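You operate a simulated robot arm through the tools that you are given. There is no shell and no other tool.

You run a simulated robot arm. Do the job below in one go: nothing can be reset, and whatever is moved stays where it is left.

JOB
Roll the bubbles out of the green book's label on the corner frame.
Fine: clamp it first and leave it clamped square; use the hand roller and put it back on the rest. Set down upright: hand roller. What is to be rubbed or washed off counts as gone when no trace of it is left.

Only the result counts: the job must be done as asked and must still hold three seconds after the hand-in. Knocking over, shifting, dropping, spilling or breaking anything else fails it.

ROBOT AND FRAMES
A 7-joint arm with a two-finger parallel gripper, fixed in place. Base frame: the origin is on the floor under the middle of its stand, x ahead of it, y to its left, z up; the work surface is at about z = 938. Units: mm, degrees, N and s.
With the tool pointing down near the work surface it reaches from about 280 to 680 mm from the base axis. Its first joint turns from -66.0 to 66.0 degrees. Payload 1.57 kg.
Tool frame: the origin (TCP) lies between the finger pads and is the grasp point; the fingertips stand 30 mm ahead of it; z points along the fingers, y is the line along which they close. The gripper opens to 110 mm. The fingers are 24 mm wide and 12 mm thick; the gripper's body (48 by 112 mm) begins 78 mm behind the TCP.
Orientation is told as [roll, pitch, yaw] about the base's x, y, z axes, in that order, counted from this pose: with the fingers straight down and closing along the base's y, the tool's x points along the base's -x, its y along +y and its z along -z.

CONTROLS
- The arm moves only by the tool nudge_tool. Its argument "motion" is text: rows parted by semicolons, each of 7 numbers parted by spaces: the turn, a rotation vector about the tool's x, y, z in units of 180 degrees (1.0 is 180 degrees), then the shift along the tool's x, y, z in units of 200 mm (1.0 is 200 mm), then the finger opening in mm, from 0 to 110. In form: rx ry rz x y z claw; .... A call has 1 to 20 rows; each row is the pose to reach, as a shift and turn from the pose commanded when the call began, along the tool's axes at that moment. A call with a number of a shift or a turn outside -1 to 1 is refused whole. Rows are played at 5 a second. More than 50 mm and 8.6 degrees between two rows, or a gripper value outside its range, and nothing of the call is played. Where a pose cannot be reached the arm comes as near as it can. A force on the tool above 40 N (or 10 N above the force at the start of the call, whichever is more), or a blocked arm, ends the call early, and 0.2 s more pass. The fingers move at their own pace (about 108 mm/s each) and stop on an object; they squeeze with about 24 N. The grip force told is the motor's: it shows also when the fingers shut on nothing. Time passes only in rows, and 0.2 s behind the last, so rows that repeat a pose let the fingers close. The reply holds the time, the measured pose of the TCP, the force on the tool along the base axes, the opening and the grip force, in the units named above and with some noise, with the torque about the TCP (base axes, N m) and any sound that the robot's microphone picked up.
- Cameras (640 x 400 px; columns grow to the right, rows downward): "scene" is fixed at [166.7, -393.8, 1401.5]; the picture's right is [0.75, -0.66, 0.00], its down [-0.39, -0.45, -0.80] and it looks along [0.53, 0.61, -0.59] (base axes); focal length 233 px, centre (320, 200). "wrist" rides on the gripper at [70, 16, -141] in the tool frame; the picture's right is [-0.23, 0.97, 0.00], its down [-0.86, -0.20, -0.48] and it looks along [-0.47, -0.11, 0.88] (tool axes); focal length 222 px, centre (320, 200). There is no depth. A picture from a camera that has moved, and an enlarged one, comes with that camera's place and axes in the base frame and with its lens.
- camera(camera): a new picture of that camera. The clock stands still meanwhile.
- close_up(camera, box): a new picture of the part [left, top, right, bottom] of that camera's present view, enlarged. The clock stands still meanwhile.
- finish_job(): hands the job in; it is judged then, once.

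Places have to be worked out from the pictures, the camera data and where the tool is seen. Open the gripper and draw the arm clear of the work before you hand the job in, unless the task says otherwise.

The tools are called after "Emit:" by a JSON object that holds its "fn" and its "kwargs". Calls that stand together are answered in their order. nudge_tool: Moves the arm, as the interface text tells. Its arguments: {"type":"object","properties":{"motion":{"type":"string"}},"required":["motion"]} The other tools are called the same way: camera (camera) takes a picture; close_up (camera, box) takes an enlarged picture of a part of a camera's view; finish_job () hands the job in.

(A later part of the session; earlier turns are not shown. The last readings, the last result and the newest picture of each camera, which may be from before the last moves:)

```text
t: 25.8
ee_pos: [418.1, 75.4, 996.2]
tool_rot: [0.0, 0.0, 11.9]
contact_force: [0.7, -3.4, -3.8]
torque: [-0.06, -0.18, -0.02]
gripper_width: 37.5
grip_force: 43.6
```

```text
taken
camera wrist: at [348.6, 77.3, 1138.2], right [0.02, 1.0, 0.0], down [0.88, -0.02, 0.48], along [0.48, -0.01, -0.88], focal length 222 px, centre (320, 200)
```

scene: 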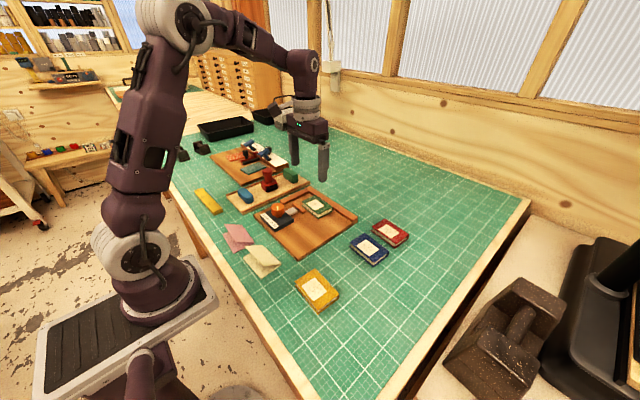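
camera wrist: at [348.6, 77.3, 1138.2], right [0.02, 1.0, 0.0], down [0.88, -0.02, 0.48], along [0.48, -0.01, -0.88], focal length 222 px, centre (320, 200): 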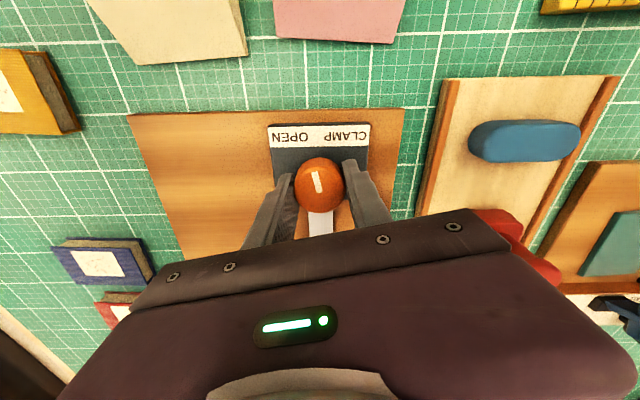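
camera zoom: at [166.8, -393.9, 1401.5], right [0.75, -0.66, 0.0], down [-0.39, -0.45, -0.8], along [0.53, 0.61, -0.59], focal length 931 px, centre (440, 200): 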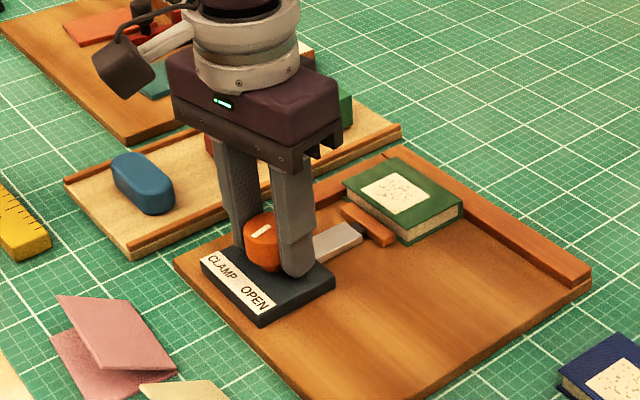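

The knob turns and the bar advances toward the book. I'll turn it on another 36°.

Emit:
{"fn": "nudge_tool", "kwargs": {"motion": "0 0 0.04 0 0 0 0; 0 0 0.08 0 0 0 0; 0 0 0.12 0 0 0 0; 0 0 0.16 0 0 0 0; 0 0 0.2 0 0 0 0; 0 0 0.2 0 0 0 0"}}

Emit:
{"fn": "close_up", "kwargs": {"camera": "scene", "box": [230, 150, 350, 250]}}

Emit:
{"fn": "camera", "kwargs": {"camera": "wrist"}}

```text
t: 27.2
ee_pos: [420.3, 73.8, 996.0]
tool_rot: [-0.1, -0.1, -24.1]
contact_force: [-3.0, -15.2, 2.0]
torque: [-0.47, -0.39, 0.04]
gripper_width: 37.4
grip_force: 43.7
```

```text
4.00 times, centred on (290, 200) of scene
camera zoom: at [166.6, -394.2, 1401.4], right [0.75, -0.66, 0.0], down [-0.39, -0.45, -0.81], along [0.53, 0.61, -0.59], focal length 931 px, centre (440, 200)
```

zoom: 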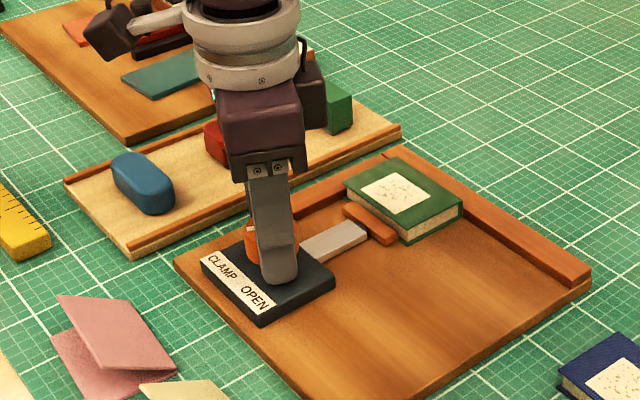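

```text
taken
camera wrist: at [363.2, 118.6, 1138.2], right [0.6, 0.8, 0.0], down [0.7, -0.53, 0.48], along [0.38, -0.29, -0.88], focal length 222 px, centre (320, 200)
```

wrist: 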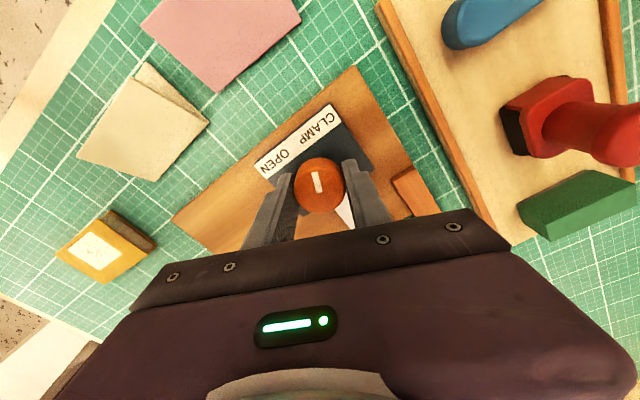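

The bar is almost at the book. I see a -15 N sideways load from being slightly off the knob's axis, so I'll shift about 2 mm while turning further in smaller steps.

Emit:
{"fn": "nudge_tool", "kwargs": {"motion": "0 0 0 -0.0085 -0.0091 0 0; 0 0 0.025 -0.0083 -0.01 0 0; 0 0 0.05 -0.008 -0.0108 0 0; 0 0 0.075 -0.0078 -0.0115 0 0; 0 0 0.1 -0.0075 -0.012 0 0; 0 0 0.1 -0.0075 -0.012 0 0"}}

Emit:
{"fn": "close_up", "kwargs": {"camera": "scene", "box": [230, 150, 350, 250]}}

Emit:
{"fn": "camera", "kwargs": {"camera": "wrist"}}

```text
t: 28.6
ee_pos: [420.0, 74.8, 995.6]
tool_rot: [-0.1, 0.1, -42.0]
contact_force: [-19.2, 27.2, 6.0]
torque: [0.87, 0.63, 0.01]
gripper_width: 37.3
grip_force: 43.9
```

```text
4.00 times, centred on (290, 200) of scene
camera zoom: at [166.2, -393.0, 1401.8], right [0.75, -0.66, 0.0], down [-0.39, -0.45, -0.8], along [0.53, 0.6, -0.59], focal length 931 px, centre (440, 200)
```

zoom: 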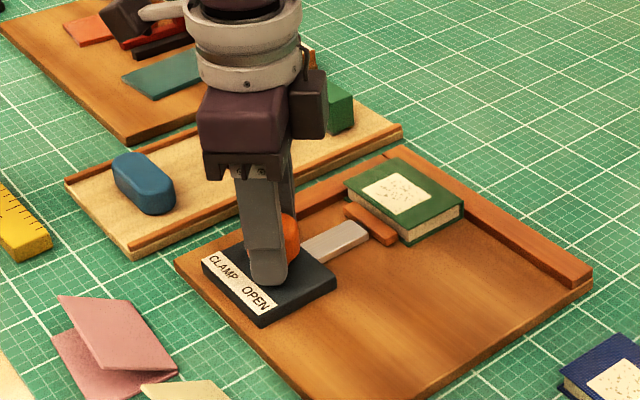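

```text
taken
camera wrist: at [379.0, 133.3, 1138.2], right [0.82, 0.57, 0.0], down [0.5, -0.72, 0.48], along [0.27, -0.39, -0.88], focal length 222 px, centre (320, 200)
```

wrist: 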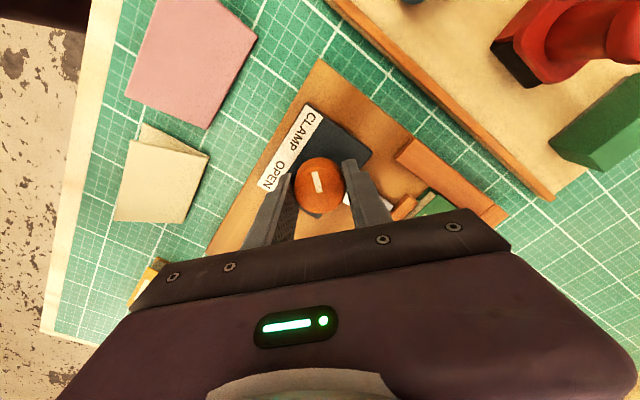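

My shift overshot (now +27 N), so the knob's axis is near (418.5, 75.1). I'll relieve that, then look at the gap between bar and book.

Emit:
{"fn": "nudge_tool", "kwargs": {"motion": "0 0 0 0.006 0.0013 0 0; 0 0 0 0.0114 0.0025 0 0; 0 0 0 0.0114 0.0025 0 0"}}

Emit:
{"fn": "close_up", "kwargs": {"camera": "scene", "box": [290, 180, 360, 225]}}

Emit:
{"fn": "close_up", "kwargs": {"camera": "wrist", "box": [240, 100, 500, 230]}}

```text
t: 29.4
ee_pos: [420.5, 74.5, 996.6]
tool_rot: [0.0, -0.1, -42.1]
contact_force: [-5.5, 9.3, -1.9]
torque: [0.09, -0.05, -0.03]
gripper_width: 37.7
grip_force: 43.7
```

```text
8.89 times, centred on (325, 202) of scene
camera zoom: at [166.6, -393.5, 1401.6], right [0.75, -0.66, 0.0], down [-0.39, -0.45, -0.8], along [0.53, 0.61, -0.59], focal length 2068 px, centre (276, 178)
```

zoom: 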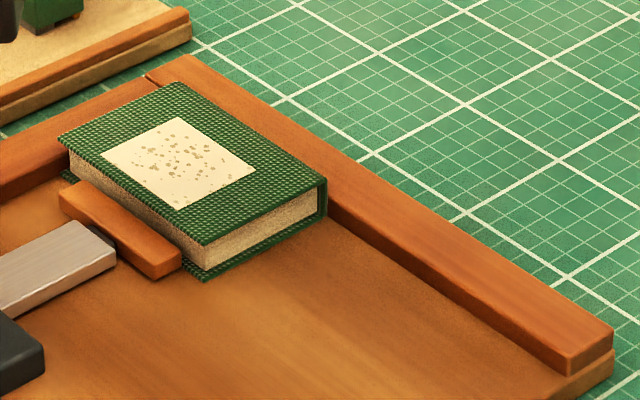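

```text
2.46 times, centred on (370, 165) of wrist
camera zoom: at [378.8, 133.6, 1137.9], right [0.82, 0.57, 0.0], down [0.5, -0.72, 0.48], along [0.28, -0.39, -0.88], focal length 547 px, centre (197, 286)
```

zoom: 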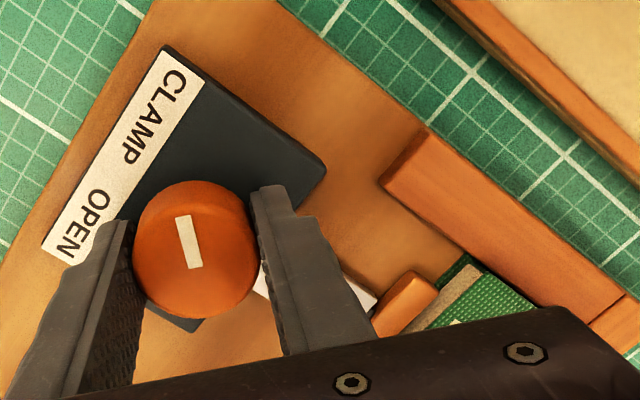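

The bar is at, or just short of, the book's lower cover. I'll turn on carefully in 3.6° steps.

Emit:
{"fn": "nudge_tool", "kwargs": {"motion": "0 0 0.02 0.0035 0.001 0 0; 0 0 0.04 0.0045 0.002 0 0; 0 0 0.06 0.0045 0.002 0 0; 0 0 0.06 0.0045 0.002 0 0"}}

Emit:
{"fn": "close_up", "kwargs": {"camera": "scene", "box": [290, 180, 360, 225]}}

Emit:
{"fn": "close_up", "kwargs": {"camera": "wrist", "box": [240, 100, 500, 230]}}

```text
t: 30.4
ee_pos: [420.7, 74.7, 995.7]
tool_rot: [0.0, -0.3, -52.7]
contact_force: [7.8, -17.5, -2.0]
torque: [-1.22, -0.77, 0.0]
gripper_width: 37.5
grip_force: 43.6
```

```text
8.89 times, centred on (325, 202) of scene
camera zoom: at [167.0, -394.2, 1401.4], right [0.75, -0.66, 0.0], down [-0.39, -0.45, -0.81], along [0.53, 0.61, -0.59], focal length 2068 px, centre (276, 178)
```

zoom: 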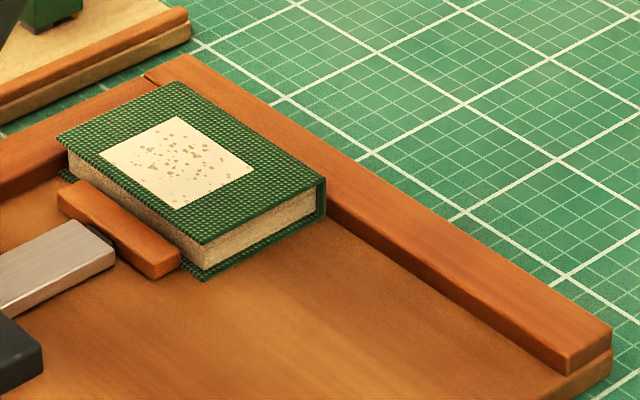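

```text
2.46 times, centred on (370, 165) of wrist
camera zoom: at [390.5, 140.2, 1138.0], right [0.91, 0.41, 0.0], down [0.36, -0.8, 0.48], along [0.2, -0.44, -0.88], focal length 547 px, centre (197, 286)
```

zoom: 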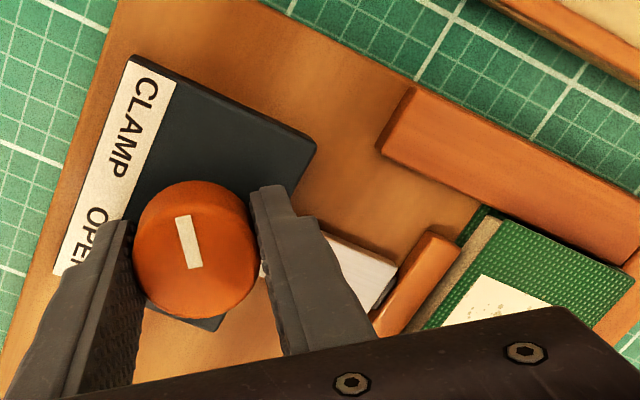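

The bar has stopped against the book while the knob still turns. I'll continue to the symmetric CLAMP position (about 60°) and check the reaction.

Emit:
{"fn": "nudge_tool", "kwargs": {"motion": "0 0 0.01 -0.003 -0.0008 0 0; 0 0 0.025 -0.003 -0.0008 0 0; 0 0 0.04 -0.003 -0.0008 0 0; 0 0 0.04 -0.003 -0.0008 0 0; 0 0 0.04 -0.003 -0.0008 0 0"}}

Emit:
{"fn": "close_up", "kwargs": {"camera": "scene", "box": [290, 180, 360, 225]}}

Emit:
{"fn": "close_up", "kwargs": {"camera": "wrist", "box": [240, 100, 500, 230]}}

```text
t: 31.6
ee_pos: [418.8, 74.0, 997.1]
tool_rot: [0.0, 0.0, -60.0]
contact_force: [15.2, -22.0, -5.7]
torque: [-0.53, -0.34, -0.01]
gripper_width: 37.1
grip_force: 43.5
```

```text
8.89 times, centred on (325, 202) of scene
camera zoom: at [167.2, -394.4, 1401.3], right [0.75, -0.66, 0.0], down [-0.39, -0.45, -0.8], along [0.53, 0.61, -0.59], focal length 2068 px, centre (276, 178)
```

zoom: 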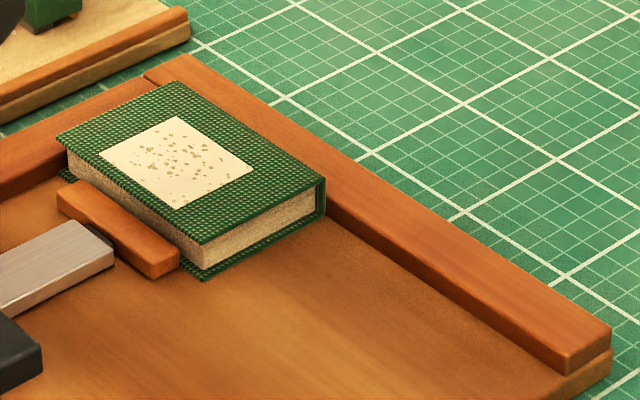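

```text
2.46 times, centred on (370, 165) of wrist
camera zoom: at [398.9, 143.1, 1138.1], right [0.96, 0.29, 0.0], down [0.25, -0.84, 0.48], along [0.14, -0.46, -0.88], focal length 547 px, centre (197, 286)
```

zoom: 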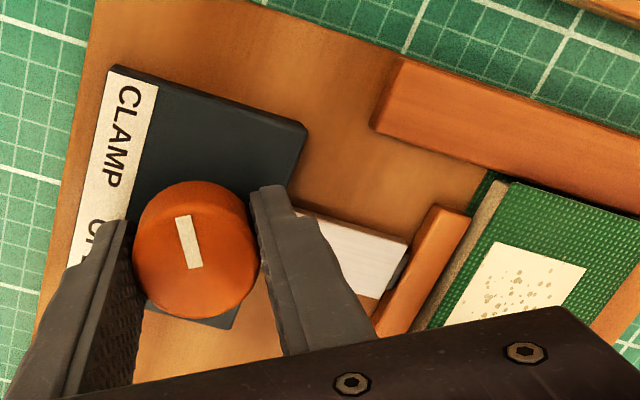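

The pointer is now 60° on the CLAMP side and the bar touches the book. I'll relieve the sideways load and read the residual torque.

Emit:
{"fn": "nudge_tool", "kwargs": {"motion": "0 0 0 -0.003 0.0004 0 0; 0 0 0 -0.0055 0.0006 0 0; 0 0 0 -0.0055 0.0006 0 0"}}

Emit:
{"fn": "close_up", "kwargs": {"camera": "scene", "box": [230, 160, 350, 235]}}

```text
t: 32.4
ee_pos: [419.2, 74.2, 996.7]
tool_rot: [0.1, 0.1, -59.9]
contact_force: [9.2, -11.6, 1.2]
torque: [-0.17, -0.17, -0.02]
gripper_width: 37.6
grip_force: 43.6
```

```text
5.33 times, centred on (290, 198) of scene
camera zoom: at [167.0, -394.1, 1401.4], right [0.75, -0.66, 0.0], down [-0.39, -0.45, -0.8], along [0.53, 0.61, -0.59], focal length 1241 px, centre (480, 213)
```

zoom: 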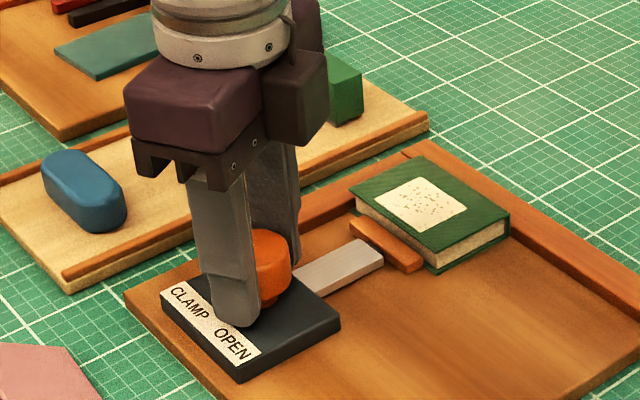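

There's little residual torque. I'll try 6° more to see whether the knob is at its stop, which would show as torque about z.

Emit:
{"fn": "nudge_tool", "kwargs": {"motion": "0 0 0.011 -0.002 0 0 0; 0 0 0.022 -0.003 0 0 0; 0 0 0.033 -0.004 0 0 0; 0 0 0.033 -0.004 0 0 0"}}

Emit:
{"fn": "close_up", "kwargs": {"camera": "wrist", "box": [240, 100, 500, 230]}}

```text
t: 33.4
ee_pos: [419.3, 74.3, 995.9]
tool_rot: [0.1, 0.0, -65.9]
contact_force: [-2.1, 11.9, 8.8]
torque: [0.68, 0.27, 0.13]
gripper_width: 37.2
grip_force: 43.1
```

```text
2.46 times, centred on (370, 165) of wrist
camera zoom: at [406.1, 144.8, 1138.1], right [0.98, 0.19, 0.0], down [0.17, -0.86, 0.48], along [0.09, -0.47, -0.88], focal length 547 px, centre (197, 286)
```

zoom: 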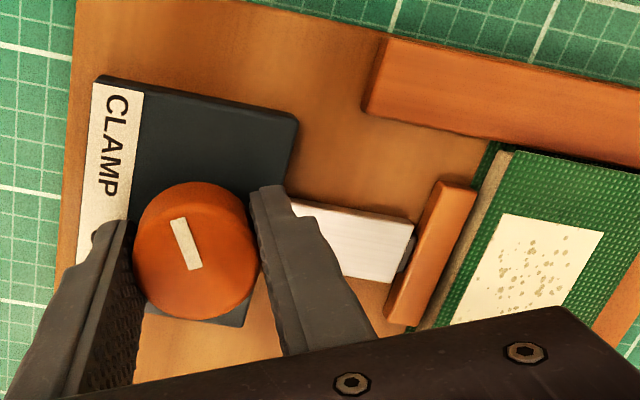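

The pointer lagged the gripper on that last bit and a z torque appeared, so the knob is at its end stop (CLAMP). I'll open, lift, and inspect.

Emit:
{"fn": "nudge_tool", "kwargs": {"motion": "0 0 0 0 0 0 50; 0 0 0 0 0 0 64; 0 0 0 0 0 0 64; 0 0 0 0 0 -0.2 64; 0 0 0 0 0 -0.4 64; 0 0 0 0 0 -0.4 64"}}

Emit:
{"fn": "close_up", "kwargs": {"camera": "wrist", "box": [240, 80, 500, 230]}}

Emit:
{"fn": "close_up", "kwargs": {"camera": "scene", "box": [250, 170, 350, 235]}}

```text
t: 34.8
ee_pos: [421.7, 74.3, 1076.2]
tool_rot: [0.0, 0.0, -65.9]
contact_force: [0.4, 0.5, -0.2]
torque: [0.01, -0.02, 0.0]
gripper_width: 63.9
grip_force: 0.0
```

```text
2.46 times, centred on (370, 155) of wrist
camera zoom: at [407.7, 143.8, 1218.9], right [0.98, 0.19, 0.0], down [0.17, -0.86, 0.48], along [0.09, -0.47, -0.88], focal length 547 px, centre (197, 311)
```

zoom: 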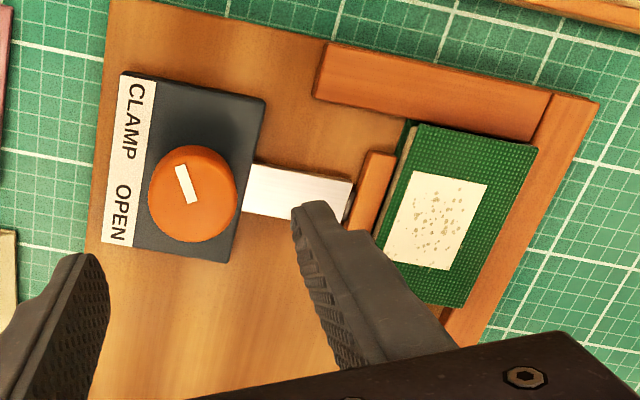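

```text
6.15 times, centred on (300, 202) of scene
camera zoom: at [166.7, -393.8, 1401.5], right [0.75, -0.66, 0.0], down [-0.39, -0.45, -0.8], along [0.53, 0.61, -0.59], focal length 1432 px, centre (443, 185)
```

zoom: 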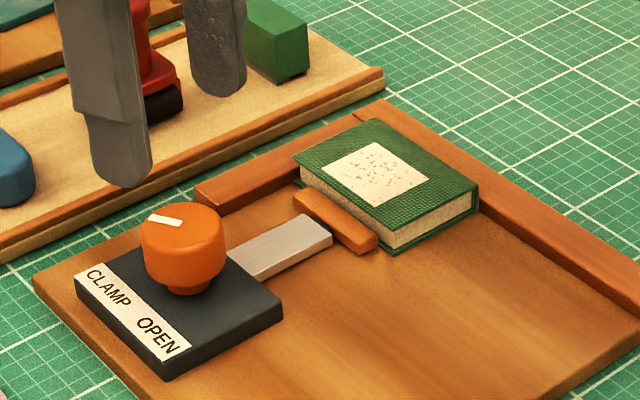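

The book is clamped in the corner with the pointer at CLAMP. Now I'll turn the gripper back to yaw 0 and raise it a little before going to the roller.

Emit:
{"fn": "nudge_tool", "kwargs": {"motion": "0 0 -0.045 0 0 -0.05 70; 0 0 -0.09 0 0 -0.1 80; 0 0 -0.135 0 0 -0.1 80; 0 0 -0.18 0 0 -0.1 80; 0 0 -0.225 0 0 -0.1 80; 0 0 -0.27 0 0 -0.1 80; 0 0 -0.315 0 0 -0.1 80; 0 0 -0.3663 0 0 -0.1 80; 0 0 -0.3663 0 0 -0.1 80"}}

Emit:
{"fn": "camera", "kwargs": {"camera": "wrist"}}

```text
refused: row 8 steps farther than a row can; nothing moved
```

```text
taken
camera wrist: at [407.7, 143.8, 1218.9], right [0.98, 0.19, 0.0], down [0.17, -0.86, 0.48], along [0.09, -0.47, -0.88], focal length 222 px, centre (320, 200)
```

wrist: 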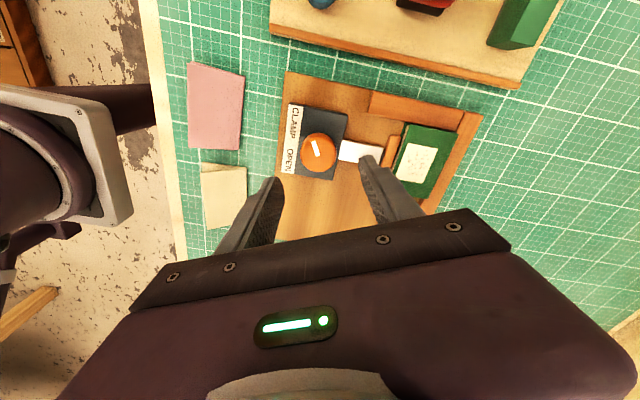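

The last row stepped too far, so nothing moved. I'll resend it with even 7.3° steps.

Emit:
{"fn": "nudge_tool", "kwargs": {"motion": "0 0 -0.0407 0 0 -0.05 70; 0 0 -0.0814 0 0 -0.1 80; 0 0 -0.1221 0 0 -0.1 80; 0 0 -0.1628 0 0 -0.1 80; 0 0 -0.2035 0 0 -0.1 80; 0 0 -0.2442 0 0 -0.1 80; 0 0 -0.2849 0 0 -0.1 80; 0 0 -0.3256 0 0 -0.1 80; 0 0 -0.3663 0 0 -0.1 80; 0 0 -0.3663 0 0 -0.1 80"}}

Emit:
{"fn": "camera", "kwargs": {"camera": "wrist"}}

```text
t: 37.0
ee_pos: [420.0, 72.5, 1097.2]
tool_rot: [-0.1, 0.0, 0.1]
contact_force: [-0.5, -0.6, -0.3]
torque: [0.0, 0.03, 0.01]
gripper_width: 79.9
grip_force: 0.2
```

```text
taken
camera wrist: at [350.5, 89.9, 1238.1], right [0.22, 0.97, 0.0], down [0.86, -0.2, 0.48], along [0.47, -0.11, -0.88], focal length 222 px, centre (320, 200)
```

wrist: 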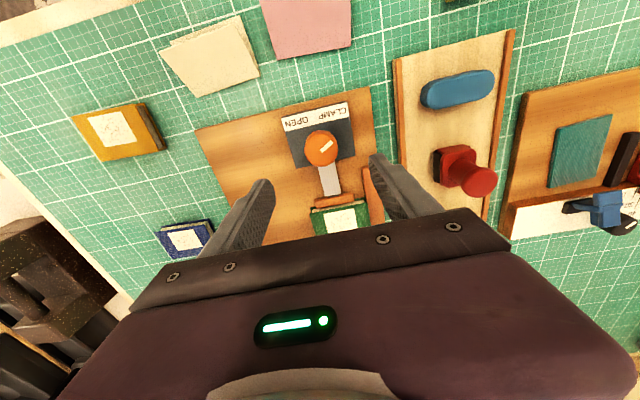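

At yaw 0 now. I'll move above the roller handle at (484, 235.5).

Emit:
{"fn": "nudge_tool", "kwargs": {"motion": "0 0 0 -0.0645 0.162 0 80; 0 0 0 -0.129 0.324 0 80; 0 0 0 -0.1935 0.486 0 80; 0 0 0 -0.258 0.648 0 80; 0 0 0 -0.3225 0.81 0 80; 0 0 0 -0.3225 0.81 0 80"}}

Emit:
{"fn": "camera", "kwargs": {"camera": "wrist"}}

Emit:
{"fn": "close_up", "kwargs": {"camera": "wrist", "box": [240, 90, 400, 240]}}

Emit:
{"fn": "close_up", "kwargs": {"camera": "scene", "box": [210, 130, 330, 215]}}

```text
t: 38.4
ee_pos: [485.5, 235.0, 1095.7]
tool_rot: [0.0, 0.0, -0.1]
contact_force: [-0.4, -0.2, 0.3]
torque: [-0.01, 0.0, 0.01]
gripper_width: 79.9
grip_force: 0.1
```

```text
taken
camera wrist: at [414.8, 253.0, 1237.6], right [0.23, 0.97, 0.0], down [0.86, -0.2, 0.48], along [0.47, -0.11, -0.88], focal length 222 px, centre (320, 200)
```

wrist: 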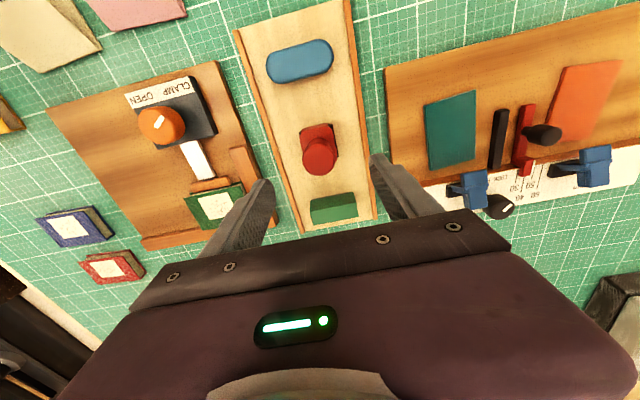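

```text
2.67 times, centred on (320, 165) of wrist
camera zoom: at [414.8, 253.0, 1237.6], right [0.23, 0.97, 0.0], down [0.86, -0.2, 0.48], along [0.47, -0.11, -0.88], focal length 592 px, centre (320, 293)
```

zoom: 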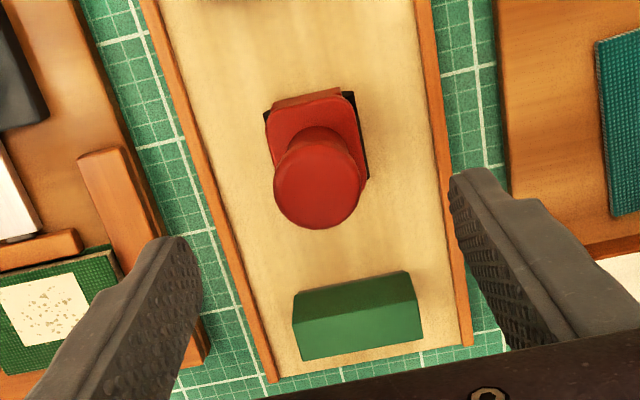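

```text
4.71 times, centred on (270, 172) of scene
camera zoom: at [166.8, -393.8, 1401.5], right [0.75, -0.66, 0.0], down [-0.39, -0.45, -0.8], along [0.53, 0.61, -0.59], focal length 1095 px, centre (555, 329)
```

zoom: 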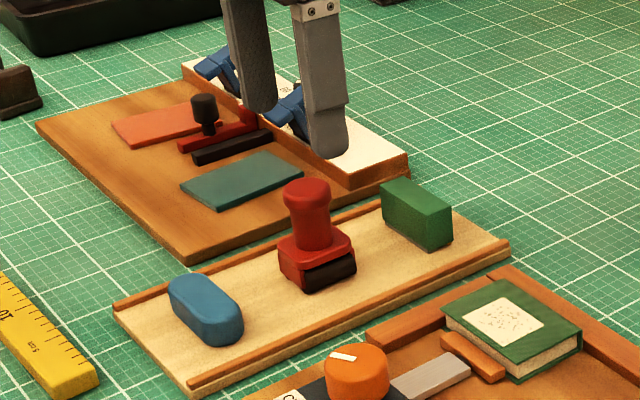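

The handle top is at about (483, 236). I'll shift 1.7 mm and descend so the tips stop just above the roller's plate (z about 983).

Emit:
{"fn": "nudge_tool", "kwargs": {"motion": "0 0 0 0.0085 0 0.15 70; 0 0 0 0.0085 0 0.3 70; 0 0 0 0.0085 0 0.38 70; 0 0 0 0.0085 0 0.415 70; 0 0 0 0.0085 0 0.415 70"}}

Emit:
{"fn": "camera", "kwargs": {"camera": "wrist"}}

Emit:
{"fn": "close_up", "kwargs": {"camera": "scene", "box": [210, 130, 330, 215]}}

```text
t: 39.6
ee_pos: [482.4, 236.6, 1012.5]
tool_rot: [0.0, 0.0, 0.1]
contact_force: [1.4, -0.2, 0.2]
torque: [0.0, -0.01, -0.03]
gripper_width: 70.1
grip_force: 0.1
```

```text
taken
camera wrist: at [412.7, 252.1, 1154.5], right [0.23, 0.97, 0.0], down [0.86, -0.2, 0.48], along [0.47, -0.11, -0.88], focal length 222 px, centre (320, 200)
```

wrist: 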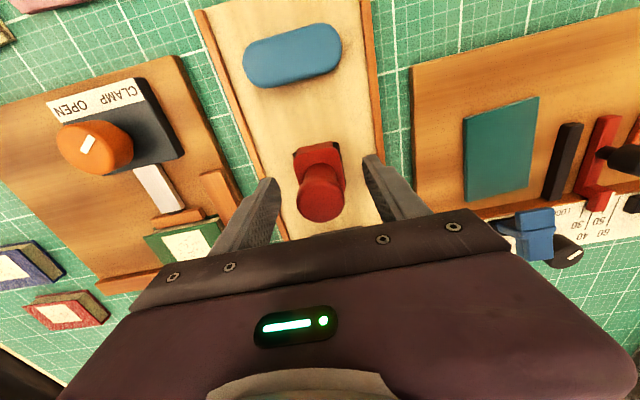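

```text
4.71 times, centred on (270, 172) of scene
camera zoom: at [166.7, -393.8, 1401.5], right [0.75, -0.66, 0.0], down [-0.39, -0.45, -0.8], along [0.53, 0.61, -0.59], focal length 1095 px, centre (555, 329)
```

zoom: 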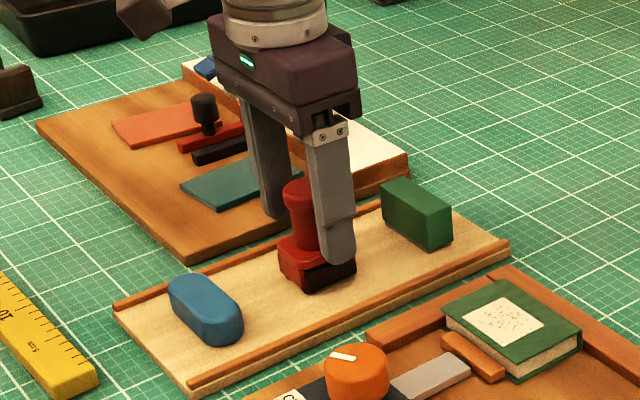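

The handle is centred between the fingers and the tips are above the plate. I'll close on it.

Emit:
{"fn": "nudge_tool", "kwargs": {"motion": "0 0 0 0 0 0 50; 0 0 0 0 0 0 36; 0 0 0 0 0 0 0; 0 0 0 0 0 0 0; 0 0 0 0 0 0 0"}}

Emit:
{"fn": "close_up", "kwargs": {"camera": "scene", "box": [230, 145, 310, 205]}}

Emit:
{"fn": "close_up", "kwargs": {"camera": "wrist", "box": [250, 120, 390, 240]}}

```text
t: 40.8
ee_pos: [482.8, 234.7, 1012.6]
tool_rot: [0.0, 0.0, 0.0]
contact_force: [-0.3, -0.5, 0.6]
torque: [0.0, -0.02, -0.02]
gripper_width: 33.2
grip_force: 23.9
```

```text
6.67 times, centred on (270, 175) of scene
camera zoom: at [166.7, -393.8, 1401.5], right [0.75, -0.66, 0.0], down [-0.39, -0.45, -0.8], along [0.53, 0.61, -0.59], focal length 1551 px, centre (653, 367)
```

zoom: 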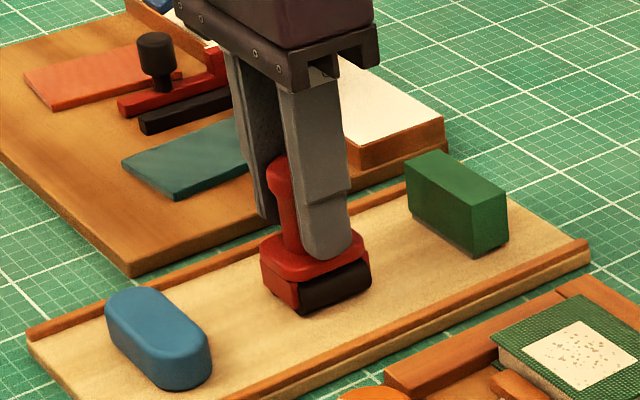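

```text
3.33 times, centred on (320, 180) of wrist
camera zoom: at [412.7, 252.1, 1154.8], right [0.23, 0.97, 0.0], down [0.86, -0.2, 0.48], along [0.47, -0.11, -0.88], focal length 740 px, centre (320, 267)
```

zoom: 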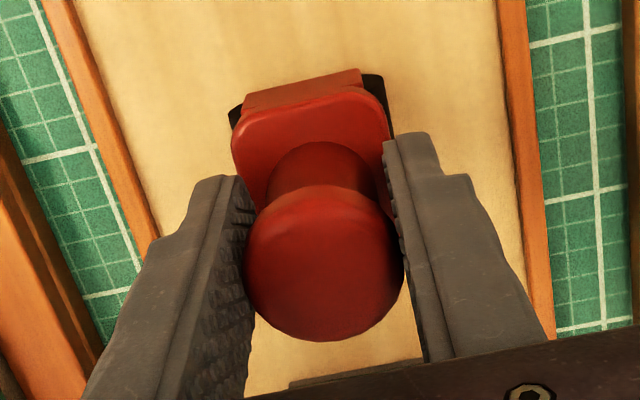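

The roller is gripped (33.2 mm, 24 N). I'll lift it 60 mm, carry it over the +y end of the label, and check.

Emit:
{"fn": "nudge_tool", "kwargs": {"motion": "0 0 0 0 0 -0.05 0; 0 0 0 0 0 -0.15 0; 0 0 0 0 0 -0.3 0; 0 0 0 -0.067 -0.164 -0.3 0; 0 0 0 -0.134 -0.329 -0.3 0; 0 0 0 -0.2 -0.493 -0.3 0; 0 0 0 -0.2675 -0.6575 -0.3 0; 0 0 0 -0.2675 -0.6575 -0.3 0"}}

Emit:
{"fn": "camera", "kwargs": {"camera": "wrist"}}

Emit:
{"fn": "close_up", "kwargs": {"camera": "scene", "box": [240, 130, 380, 230]}}

Emit:
{"fn": "close_up", "kwargs": {"camera": "wrist", "box": [250, 120, 390, 240]}}

```text
t: 42.6
ee_pos: [537.0, 103.4, 1072.1]
tool_rot: [-0.1, -0.1, 0.1]
contact_force: [-0.5, -0.3, -0.3]
torque: [0.02, -0.01, 0.0]
gripper_width: 0.0
grip_force: 21.4
```

```text
taken
camera wrist: at [467.0, 119.6, 1214.1], right [0.23, 0.97, 0.0], down [0.86, -0.2, 0.48], along [0.47, -0.11, -0.88], focal length 222 px, centre (320, 200)
```

wrist: 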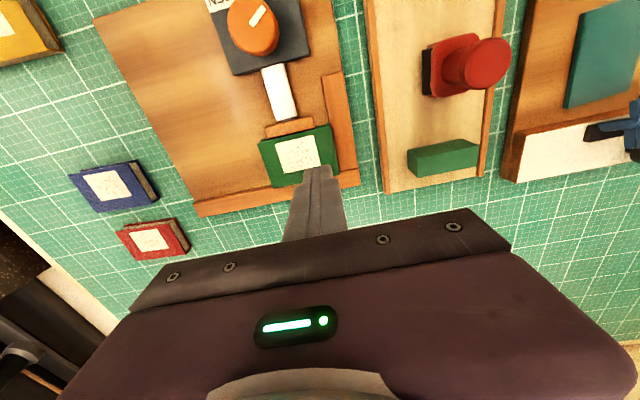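

```text
4.00 times, centred on (310, 180) of scene
camera zoom: at [166.7, -393.8, 1401.5], right [0.75, -0.66, 0.0], down [-0.39, -0.45, -0.8], along [0.53, 0.61, -0.59], focal length 931 px, centre (360, 280)
```

zoom: 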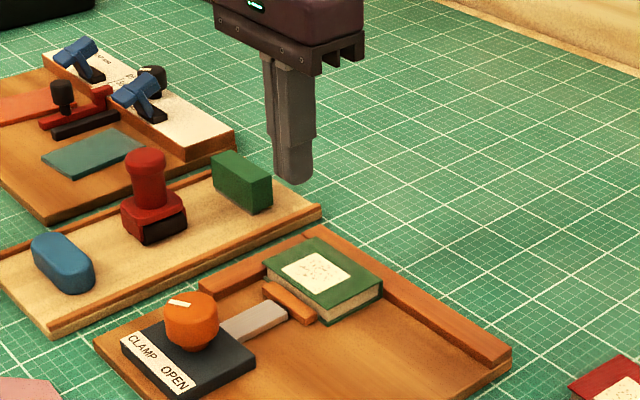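

```text
3.33 times, centred on (320, 180) of wrist
camera zoom: at [467.0, 119.6, 1214.1], right [0.23, 0.97, 0.0], down [0.86, -0.2, 0.48], along [0.47, -0.11, -0.88], focal length 740 px, centre (320, 267)
```

zoom: 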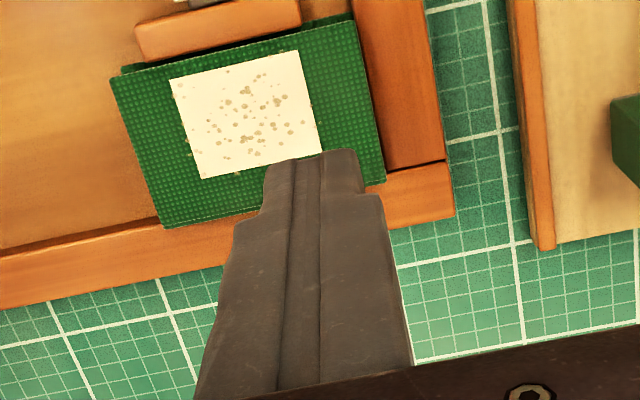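

The grip slipped off: the fingers are closed to 0 and the roller is still standing on its rest. I'll check that it hasn't moved and measure the handle more precisely.

Emit:
{"fn": "close_up", "kwargs": {"camera": "wrist", "box": [410, 20, 530, 110]}}

Emit:
{"fn": "close_up", "kwargs": {"camera": "scene", "box": [245, 155, 305, 200]}}

```text
4.44 times, centred on (470, 65) of wrist
camera zoom: at [467.0, 119.6, 1214.1], right [0.23, 0.97, 0.0], down [0.86, -0.2, 0.48], along [0.47, -0.11, -0.88], focal length 987 px, centre (-347, 800)
```

zoom: 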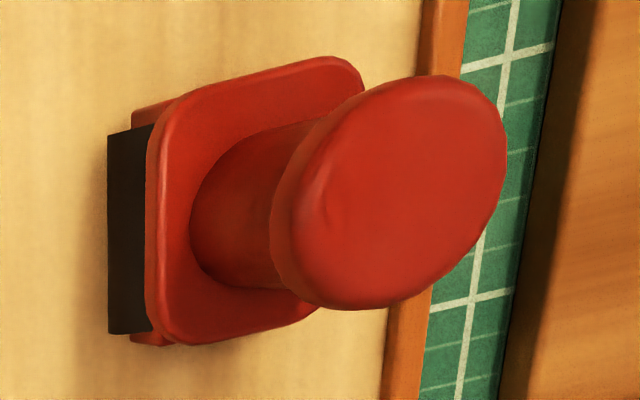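

```text
8.89 times, centred on (275, 178) of scene
camera zoom: at [166.7, -393.8, 1401.5], right [0.75, -0.66, 0.0], down [-0.39, -0.45, -0.8], along [0.53, 0.61, -0.59], focal length 2068 px, centre (720, 400)
```

zoom: 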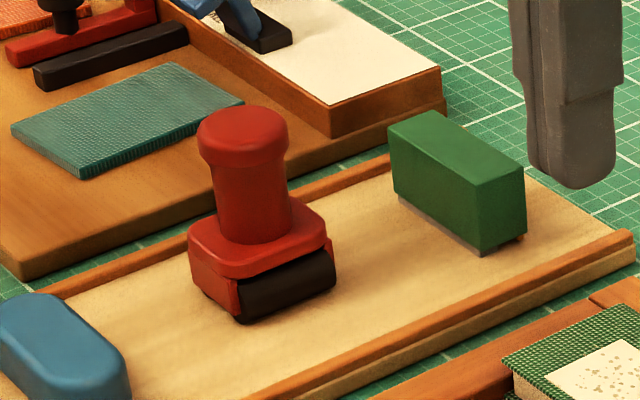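

The roller still stands upright at its place. Its rim spans roughly z 1012–1021, so I gripped at the rim's lower edge. I'll go back above it with open fingers and grip with the pads centred on the rim.

Emit:
{"fn": "nudge_tool", "kwargs": {"motion": "0 0 0 0 0 -0.05 60; 0 0 0 0.067 0.164 -0.05 70; 0 0 0 0.134 0.329 -0.05 70; 0 0 0 0.2 0.493 -0.05 70; 0 0 0 0.2675 0.6575 -0.05 70; 0 0 0 0.2675 0.6575 -0.05 70"}}

Emit:
{"fn": "camera", "kwargs": {"camera": "wrist"}}

Emit:
{"fn": "close_up", "kwargs": {"camera": "wrist", "box": [260, 110, 380, 220]}}

```text
t: 44.0
ee_pos: [483.0, 236.6, 1083.7]
tool_rot: [0.0, -0.1, -0.1]
contact_force: [-0.5, -0.3, 0.3]
torque: [-0.02, 0.05, 0.03]
gripper_width: 70.0
grip_force: 0.1
```

```text
taken
camera wrist: at [413.3, 253.1, 1225.4], right [0.23, 0.97, 0.0], down [0.86, -0.2, 0.48], along [0.47, -0.11, -0.88], focal length 222 px, centre (320, 200)
```

wrist: 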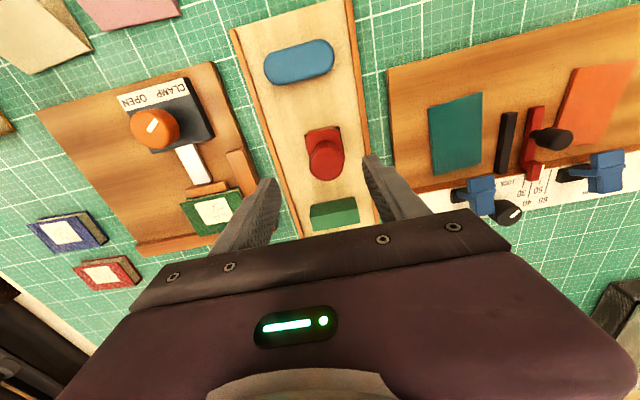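

```text
3.64 times, centred on (320, 165) of wrist
camera zoom: at [413.3, 253.1, 1225.4], right [0.23, 0.97, 0.0], down [0.86, -0.2, 0.48], along [0.47, -0.11, -0.88], focal length 808 px, centre (320, 327)
```

zoom: 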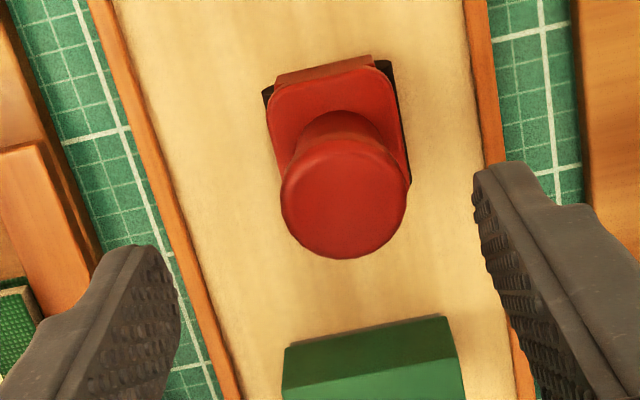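

The roller rolled about 6 mm in +y when it slipped and is now at about (485.5, 242.3), still upright. I'll re-centre and descend with the pads centred on the rim at z of about 1016.

Emit:
{"fn": "nudge_tool", "kwargs": {"motion": "0 0 0 -0.0125 0.034 0 70; 0 0 0 -0.0125 0.034 0.15 70; 0 0 0 -0.0125 0.034 0.28 70; 0 0 0 -0.0125 0.034 0.3325 70; 0 0 0 -0.0125 0.034 0.3325 70"}}

Emit:
{"fn": "close_up", "kwargs": {"camera": "wrist", "box": [250, 120, 390, 240]}}

Emit:
{"fn": "close_up", "kwargs": {"camera": "scene", "box": [240, 145, 310, 200]}}

```text
t: 45.2
ee_pos: [485.9, 242.1, 1016.0]
tool_rot: [-0.1, 0.0, -0.1]
contact_force: [0.3, -0.2, -0.1]
torque: [0.02, 0.03, 0.0]
gripper_width: 70.0
grip_force: 0.0
```

```text
3.33 times, centred on (320, 180) of wrist
camera zoom: at [415.6, 259.1, 1158.0], right [0.23, 0.97, 0.0], down [0.86, -0.2, 0.48], along [0.47, -0.11, -0.88], focal length 740 px, centre (320, 267)
```

zoom: 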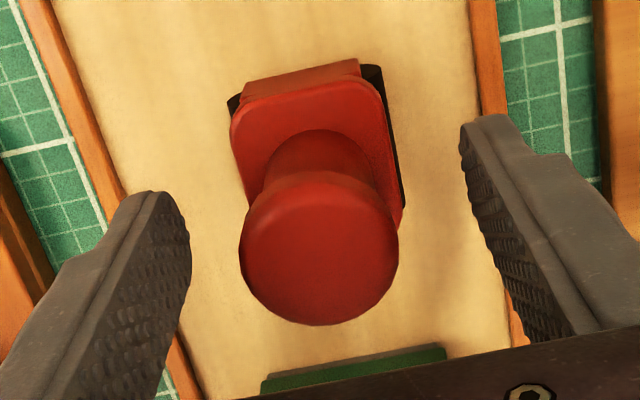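

```text
7.27 times, centred on (275, 172) of scene
camera zoom: at [166.7, -393.8, 1401.5], right [0.75, -0.66, 0.0], down [-0.39, -0.45, -0.8], along [0.53, 0.61, -0.59], focal length 1692 px, centre (647, 400)
```

zoom: 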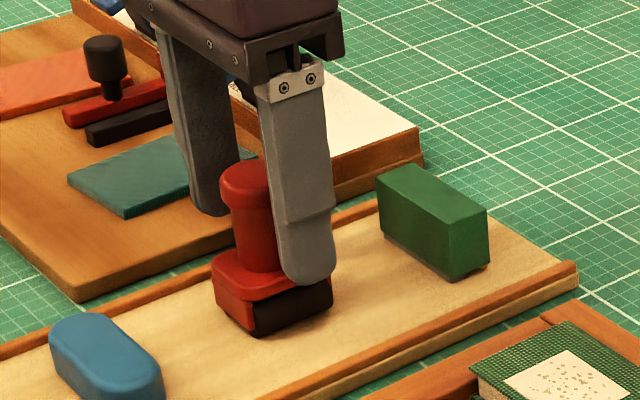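

The rim is centred between the pads. I'll close and hold for several rows so the grip builds fully.

Emit:
{"fn": "nudge_tool", "kwargs": {"motion": "0 0 0 0 0 0 50; 0 0 0 0 0 0 38; 0 0 0 0 0 0 30; 0 0 0 0 0 0 20; 0 0 0 0 0 0 0; 0 0 0 0 0 0 0; 0 0 0 0 0 0 0; 0 0 0 0 0 0 0"}}

Emit:
{"fn": "close_up", "kwargs": {"camera": "wrist", "box": [250, 120, 390, 240]}}

Emit:
{"fn": "close_up", "kwargs": {"camera": "scene", "box": [240, 145, 310, 200]}}

```text
t: 47.0
ee_pos: [485.2, 242.3, 1017.6]
tool_rot: [-0.1, 0.0, 0.1]
contact_force: [0.5, -1.0, 1.4]
torque: [-0.02, -0.02, 0.02]
gripper_width: 32.9
grip_force: 23.8
```

```text
3.33 times, centred on (320, 180) of wrist
camera zoom: at [415.6, 259.0, 1158.3], right [0.23, 0.97, 0.0], down [0.86, -0.2, 0.48], along [0.47, -0.11, -0.88], focal length 740 px, centre (320, 267)
```

zoom: 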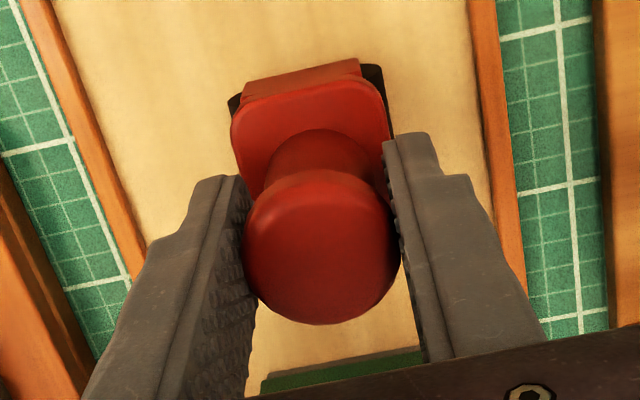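

```text
7.27 times, centred on (275, 172) of scene
camera zoom: at [166.7, -393.8, 1401.5], right [0.75, -0.66, 0.0], down [-0.39, -0.45, -0.8], along [0.53, 0.61, -0.59], focal length 1692 px, centre (647, 400)
```

zoom: 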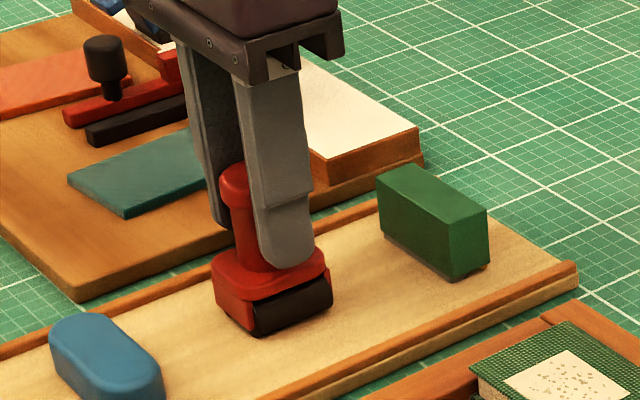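

Gripped at 32.9 mm. I'll lift slowly by 6 mm and check the load and the width.

Emit:
{"fn": "nudge_tool", "kwargs": {"motion": "0 0 0 0 0 -0.005 0; 0 0 0 0 0 -0.01 0; 0 0 0 0 0 -0.015 0; 0 0 0 0 0 -0.02 0; 0 0 0 0 0 -0.025 0; 0 0 0 0 0 -0.03 0; 0 0 0 0 0 -0.03 0"}}

Emit:
{"fn": "close_up", "kwargs": {"camera": "wrist", "box": [250, 120, 390, 240]}}

Emit:
{"fn": "close_up", "kwargs": {"camera": "scene", "box": [240, 145, 310, 200]}}

```text
t: 48.6
ee_pos: [485.1, 241.8, 1023.6]
tool_rot: [0.0, -0.1, 0.0]
contact_force: [-0.7, 0.0, -1.8]
torque: [-0.02, -0.03, 0.04]
gripper_width: 32.9
grip_force: 23.5
```

```text
3.33 times, centred on (320, 180) of wrist
camera zoom: at [415.8, 258.8, 1164.8], right [0.23, 0.97, 0.0], down [0.86, -0.2, 0.48], along [0.47, -0.11, -0.88], focal length 740 px, centre (320, 267)
```

zoom: 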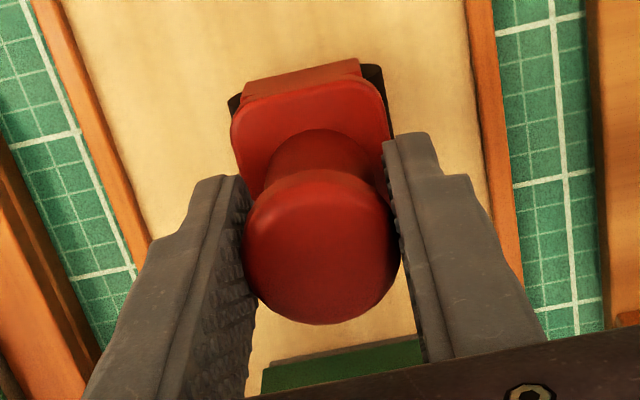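

```text
7.27 times, centred on (275, 172) of scene
camera zoom: at [166.8, -393.8, 1401.5], right [0.75, -0.66, 0.0], down [-0.39, -0.45, -0.8], along [0.53, 0.61, -0.59], focal length 1692 px, centre (647, 400)
```

zoom: 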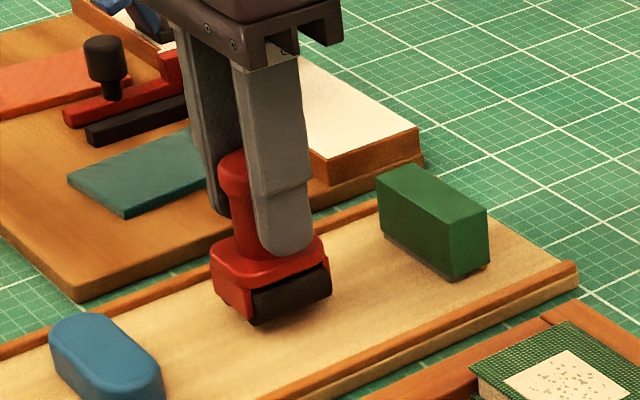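

The roller is off the tray (about 1.8 N) and steady in the grip. I'll keep lifting gently.

Emit:
{"fn": "nudge_tool", "kwargs": {"motion": "0 0 0 0 0 -0.02 0; 0 0 0 0 0 -0.05 0; 0 0 0 0 0 -0.09 0; 0 0 0 0 0 -0.14 0; 0 0 0 0 0 -0.19 0; 0 0 0 0 0 -0.23 0; 0 0 0 0 0 -0.26 0; 0 0 0 0 0 -0.27 0; 0 0 0 0 0 -0.27 0"}}

Emit:
{"fn": "close_up", "kwargs": {"camera": "wrist", "box": [250, 120, 390, 240]}}

Emit:
{"fn": "close_up", "kwargs": {"camera": "scene", "box": [220, 110, 330, 200]}}

```text
t: 50.6
ee_pos: [485.3, 241.6, 1076.7]
tool_rot: [0.1, 0.0, 0.1]
contact_force: [0.2, -0.2, -2.5]
torque: [0.02, 0.01, -0.01]
gripper_width: 32.8
grip_force: 24.0
```

```text
3.33 times, centred on (320, 180) of wrist
camera zoom: at [415.4, 258.9, 1218.7], right [0.23, 0.97, 0.0], down [0.86, -0.2, 0.48], along [0.47, -0.11, -0.88], focal length 740 px, centre (320, 267)
```

zoom: 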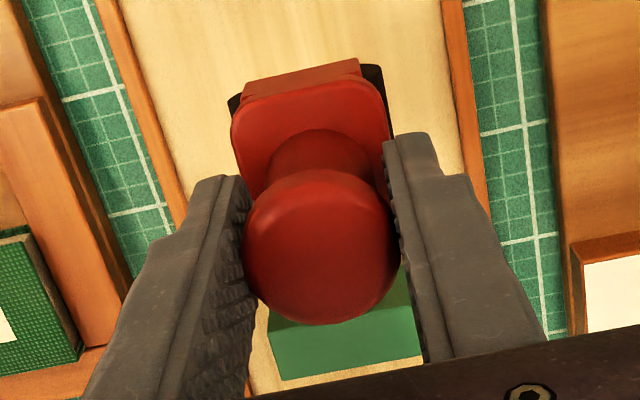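

```text
4.44 times, centred on (275, 155) of scene
camera zoom: at [166.8, -393.8, 1401.5], right [0.75, -0.66, 0.0], down [-0.39, -0.45, -0.8], along [0.53, 0.61, -0.59], focal length 1034 px, centre (520, 400)
```

zoom: 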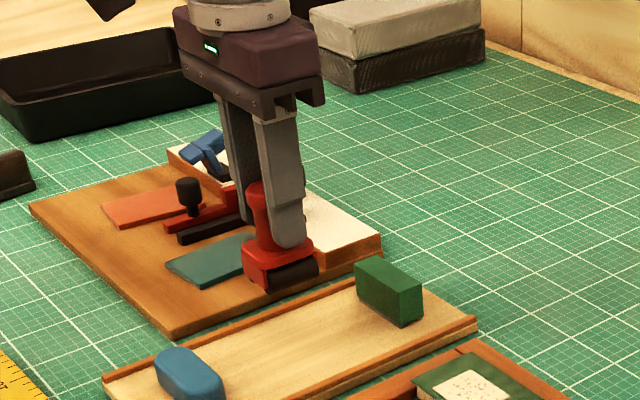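

Held steadily. I'll carry it over the +y end of the label at TCP (537, 103).

Emit:
{"fn": "nudge_tool", "kwargs": {"motion": "0 0 0 -0.02 -0.054 0 0; 0 0 0 -0.06 -0.162 0 0; 0 0 0 -0.11 -0.297 0 0; 0 0 0 -0.16 -0.432 0 0; 0 0 0 -0.21 -0.567 0 0; 0 0 0 -0.245 -0.66 0 0; 0 0 0 -0.2575 -0.695 0 0; 0 0 0 -0.2575 -0.695 0 0"}}

Emit:
{"fn": "camera", "kwargs": {"camera": "wrist"}}

Emit:
{"fn": "close_up", "kwargs": {"camera": "wrist", "box": [250, 110, 390, 240]}}

Emit:
{"fn": "close_up", "kwargs": {"camera": "scene", "box": [260, 130, 370, 220]}}

```text
t: 52.4
ee_pos: [536.6, 102.8, 1076.2]
tool_rot: [0.0, -0.1, 0.2]
contact_force: [-0.3, 0.9, -1.4]
torque: [0.02, 0.02, 0.02]
gripper_width: 32.7
grip_force: 23.8
```

```text
taken
camera wrist: at [467.2, 119.6, 1218.9], right [0.23, 0.97, 0.0], down [0.86, -0.2, 0.48], along [0.47, -0.11, -0.88], focal length 222 px, centre (320, 200)
```

wrist: 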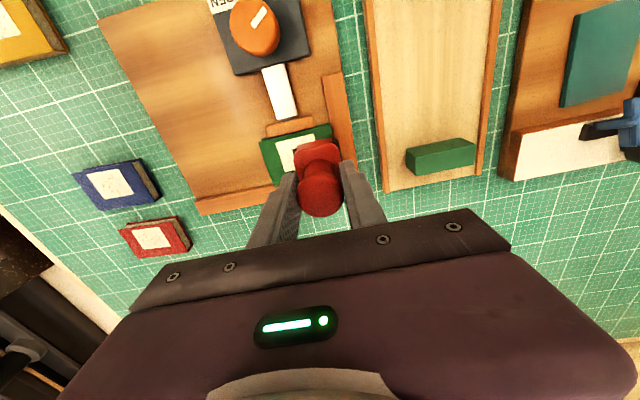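

```text
3.08 times, centred on (320, 175) of wrist
camera zoom: at [467.2, 119.6, 1218.9], right [0.23, 0.97, 0.0], down [0.86, -0.2, 0.48], along [0.47, -0.11, -0.88], focal length 684 px, centre (320, 277)
```

zoom: 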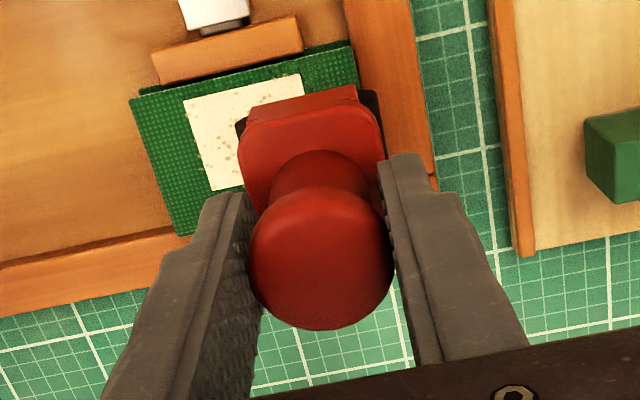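

```text
4.44 times, centred on (315, 175) of scene
camera zoom: at [166.8, -393.8, 1401.5], right [0.75, -0.66, 0.0], down [-0.39, -0.45, -0.8], along [0.53, 0.61, -0.59], focal length 1034 px, centre (342, 311)
```

zoom: 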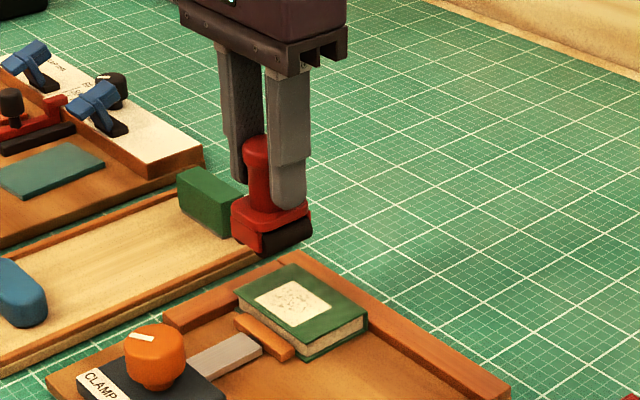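

The label spans about x 517–554.5 and y 56–100, and the roller (about 40 mm long) covers that x span. I'll lower it toward the book top (contact expected near TCP z 1036).

Emit:
{"fn": "nudge_tool", "kwargs": {"motion": "0 0 0 0 0 0.05 0; 0 0 0 0 0 0.1 0; 0 0 0 0 0 0.14 0; 0 0 0 0 0 0.165 0; 0 0 0 0 0 0.18 0; 0 0 0 0 0 0.18 0"}}

Emit:
{"fn": "close_up", "kwargs": {"camera": "scene", "box": [270, 150, 350, 220]}}

```text
t: 53.8
ee_pos: [536.3, 103.8, 1042.0]
tool_rot: [0.0, 0.0, 0.1]
contact_force: [-0.3, 0.5, -1.4]
torque: [0.02, -0.03, 0.02]
gripper_width: 32.9
grip_force: 24.3
```

```text
5.71 times, centred on (310, 185) of scene
camera zoom: at [166.8, -393.8, 1401.5], right [0.75, -0.66, 0.0], down [-0.39, -0.45, -0.8], along [0.53, 0.61, -0.59], focal length 1330 px, centre (377, 286)
```

zoom: 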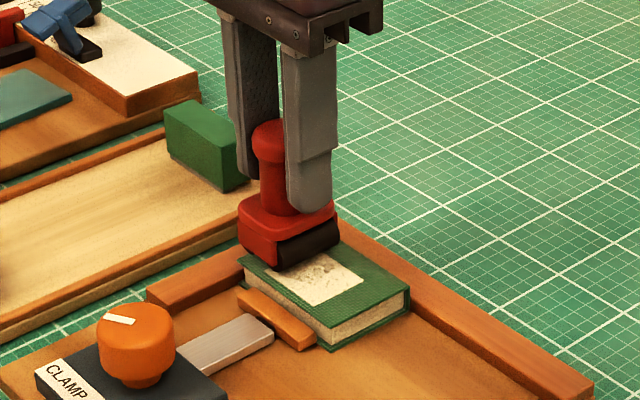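

Now I'll descend in 1 mm steps until contact shows in the force.

Emit:
{"fn": "nudge_tool", "kwargs": {"motion": "0 0 0 0 0 0.005 0; 0 0 0 0 0 0.01 0; 0 0 0 0 0 0.015 0; 0 0 0 0 0 0.02 0; 0 0 0 0 0 0.02 0"}}

```text
t: 55.0
ee_pos: [537.2, 104.7, 1037.2]
tool_rot: [0.0, -0.1, 0.2]
contact_force: [-0.4, -0.9, -1.2]
torque: [-0.03, 0.0, 0.0]
gripper_width: 32.8
grip_force: 23.6
```

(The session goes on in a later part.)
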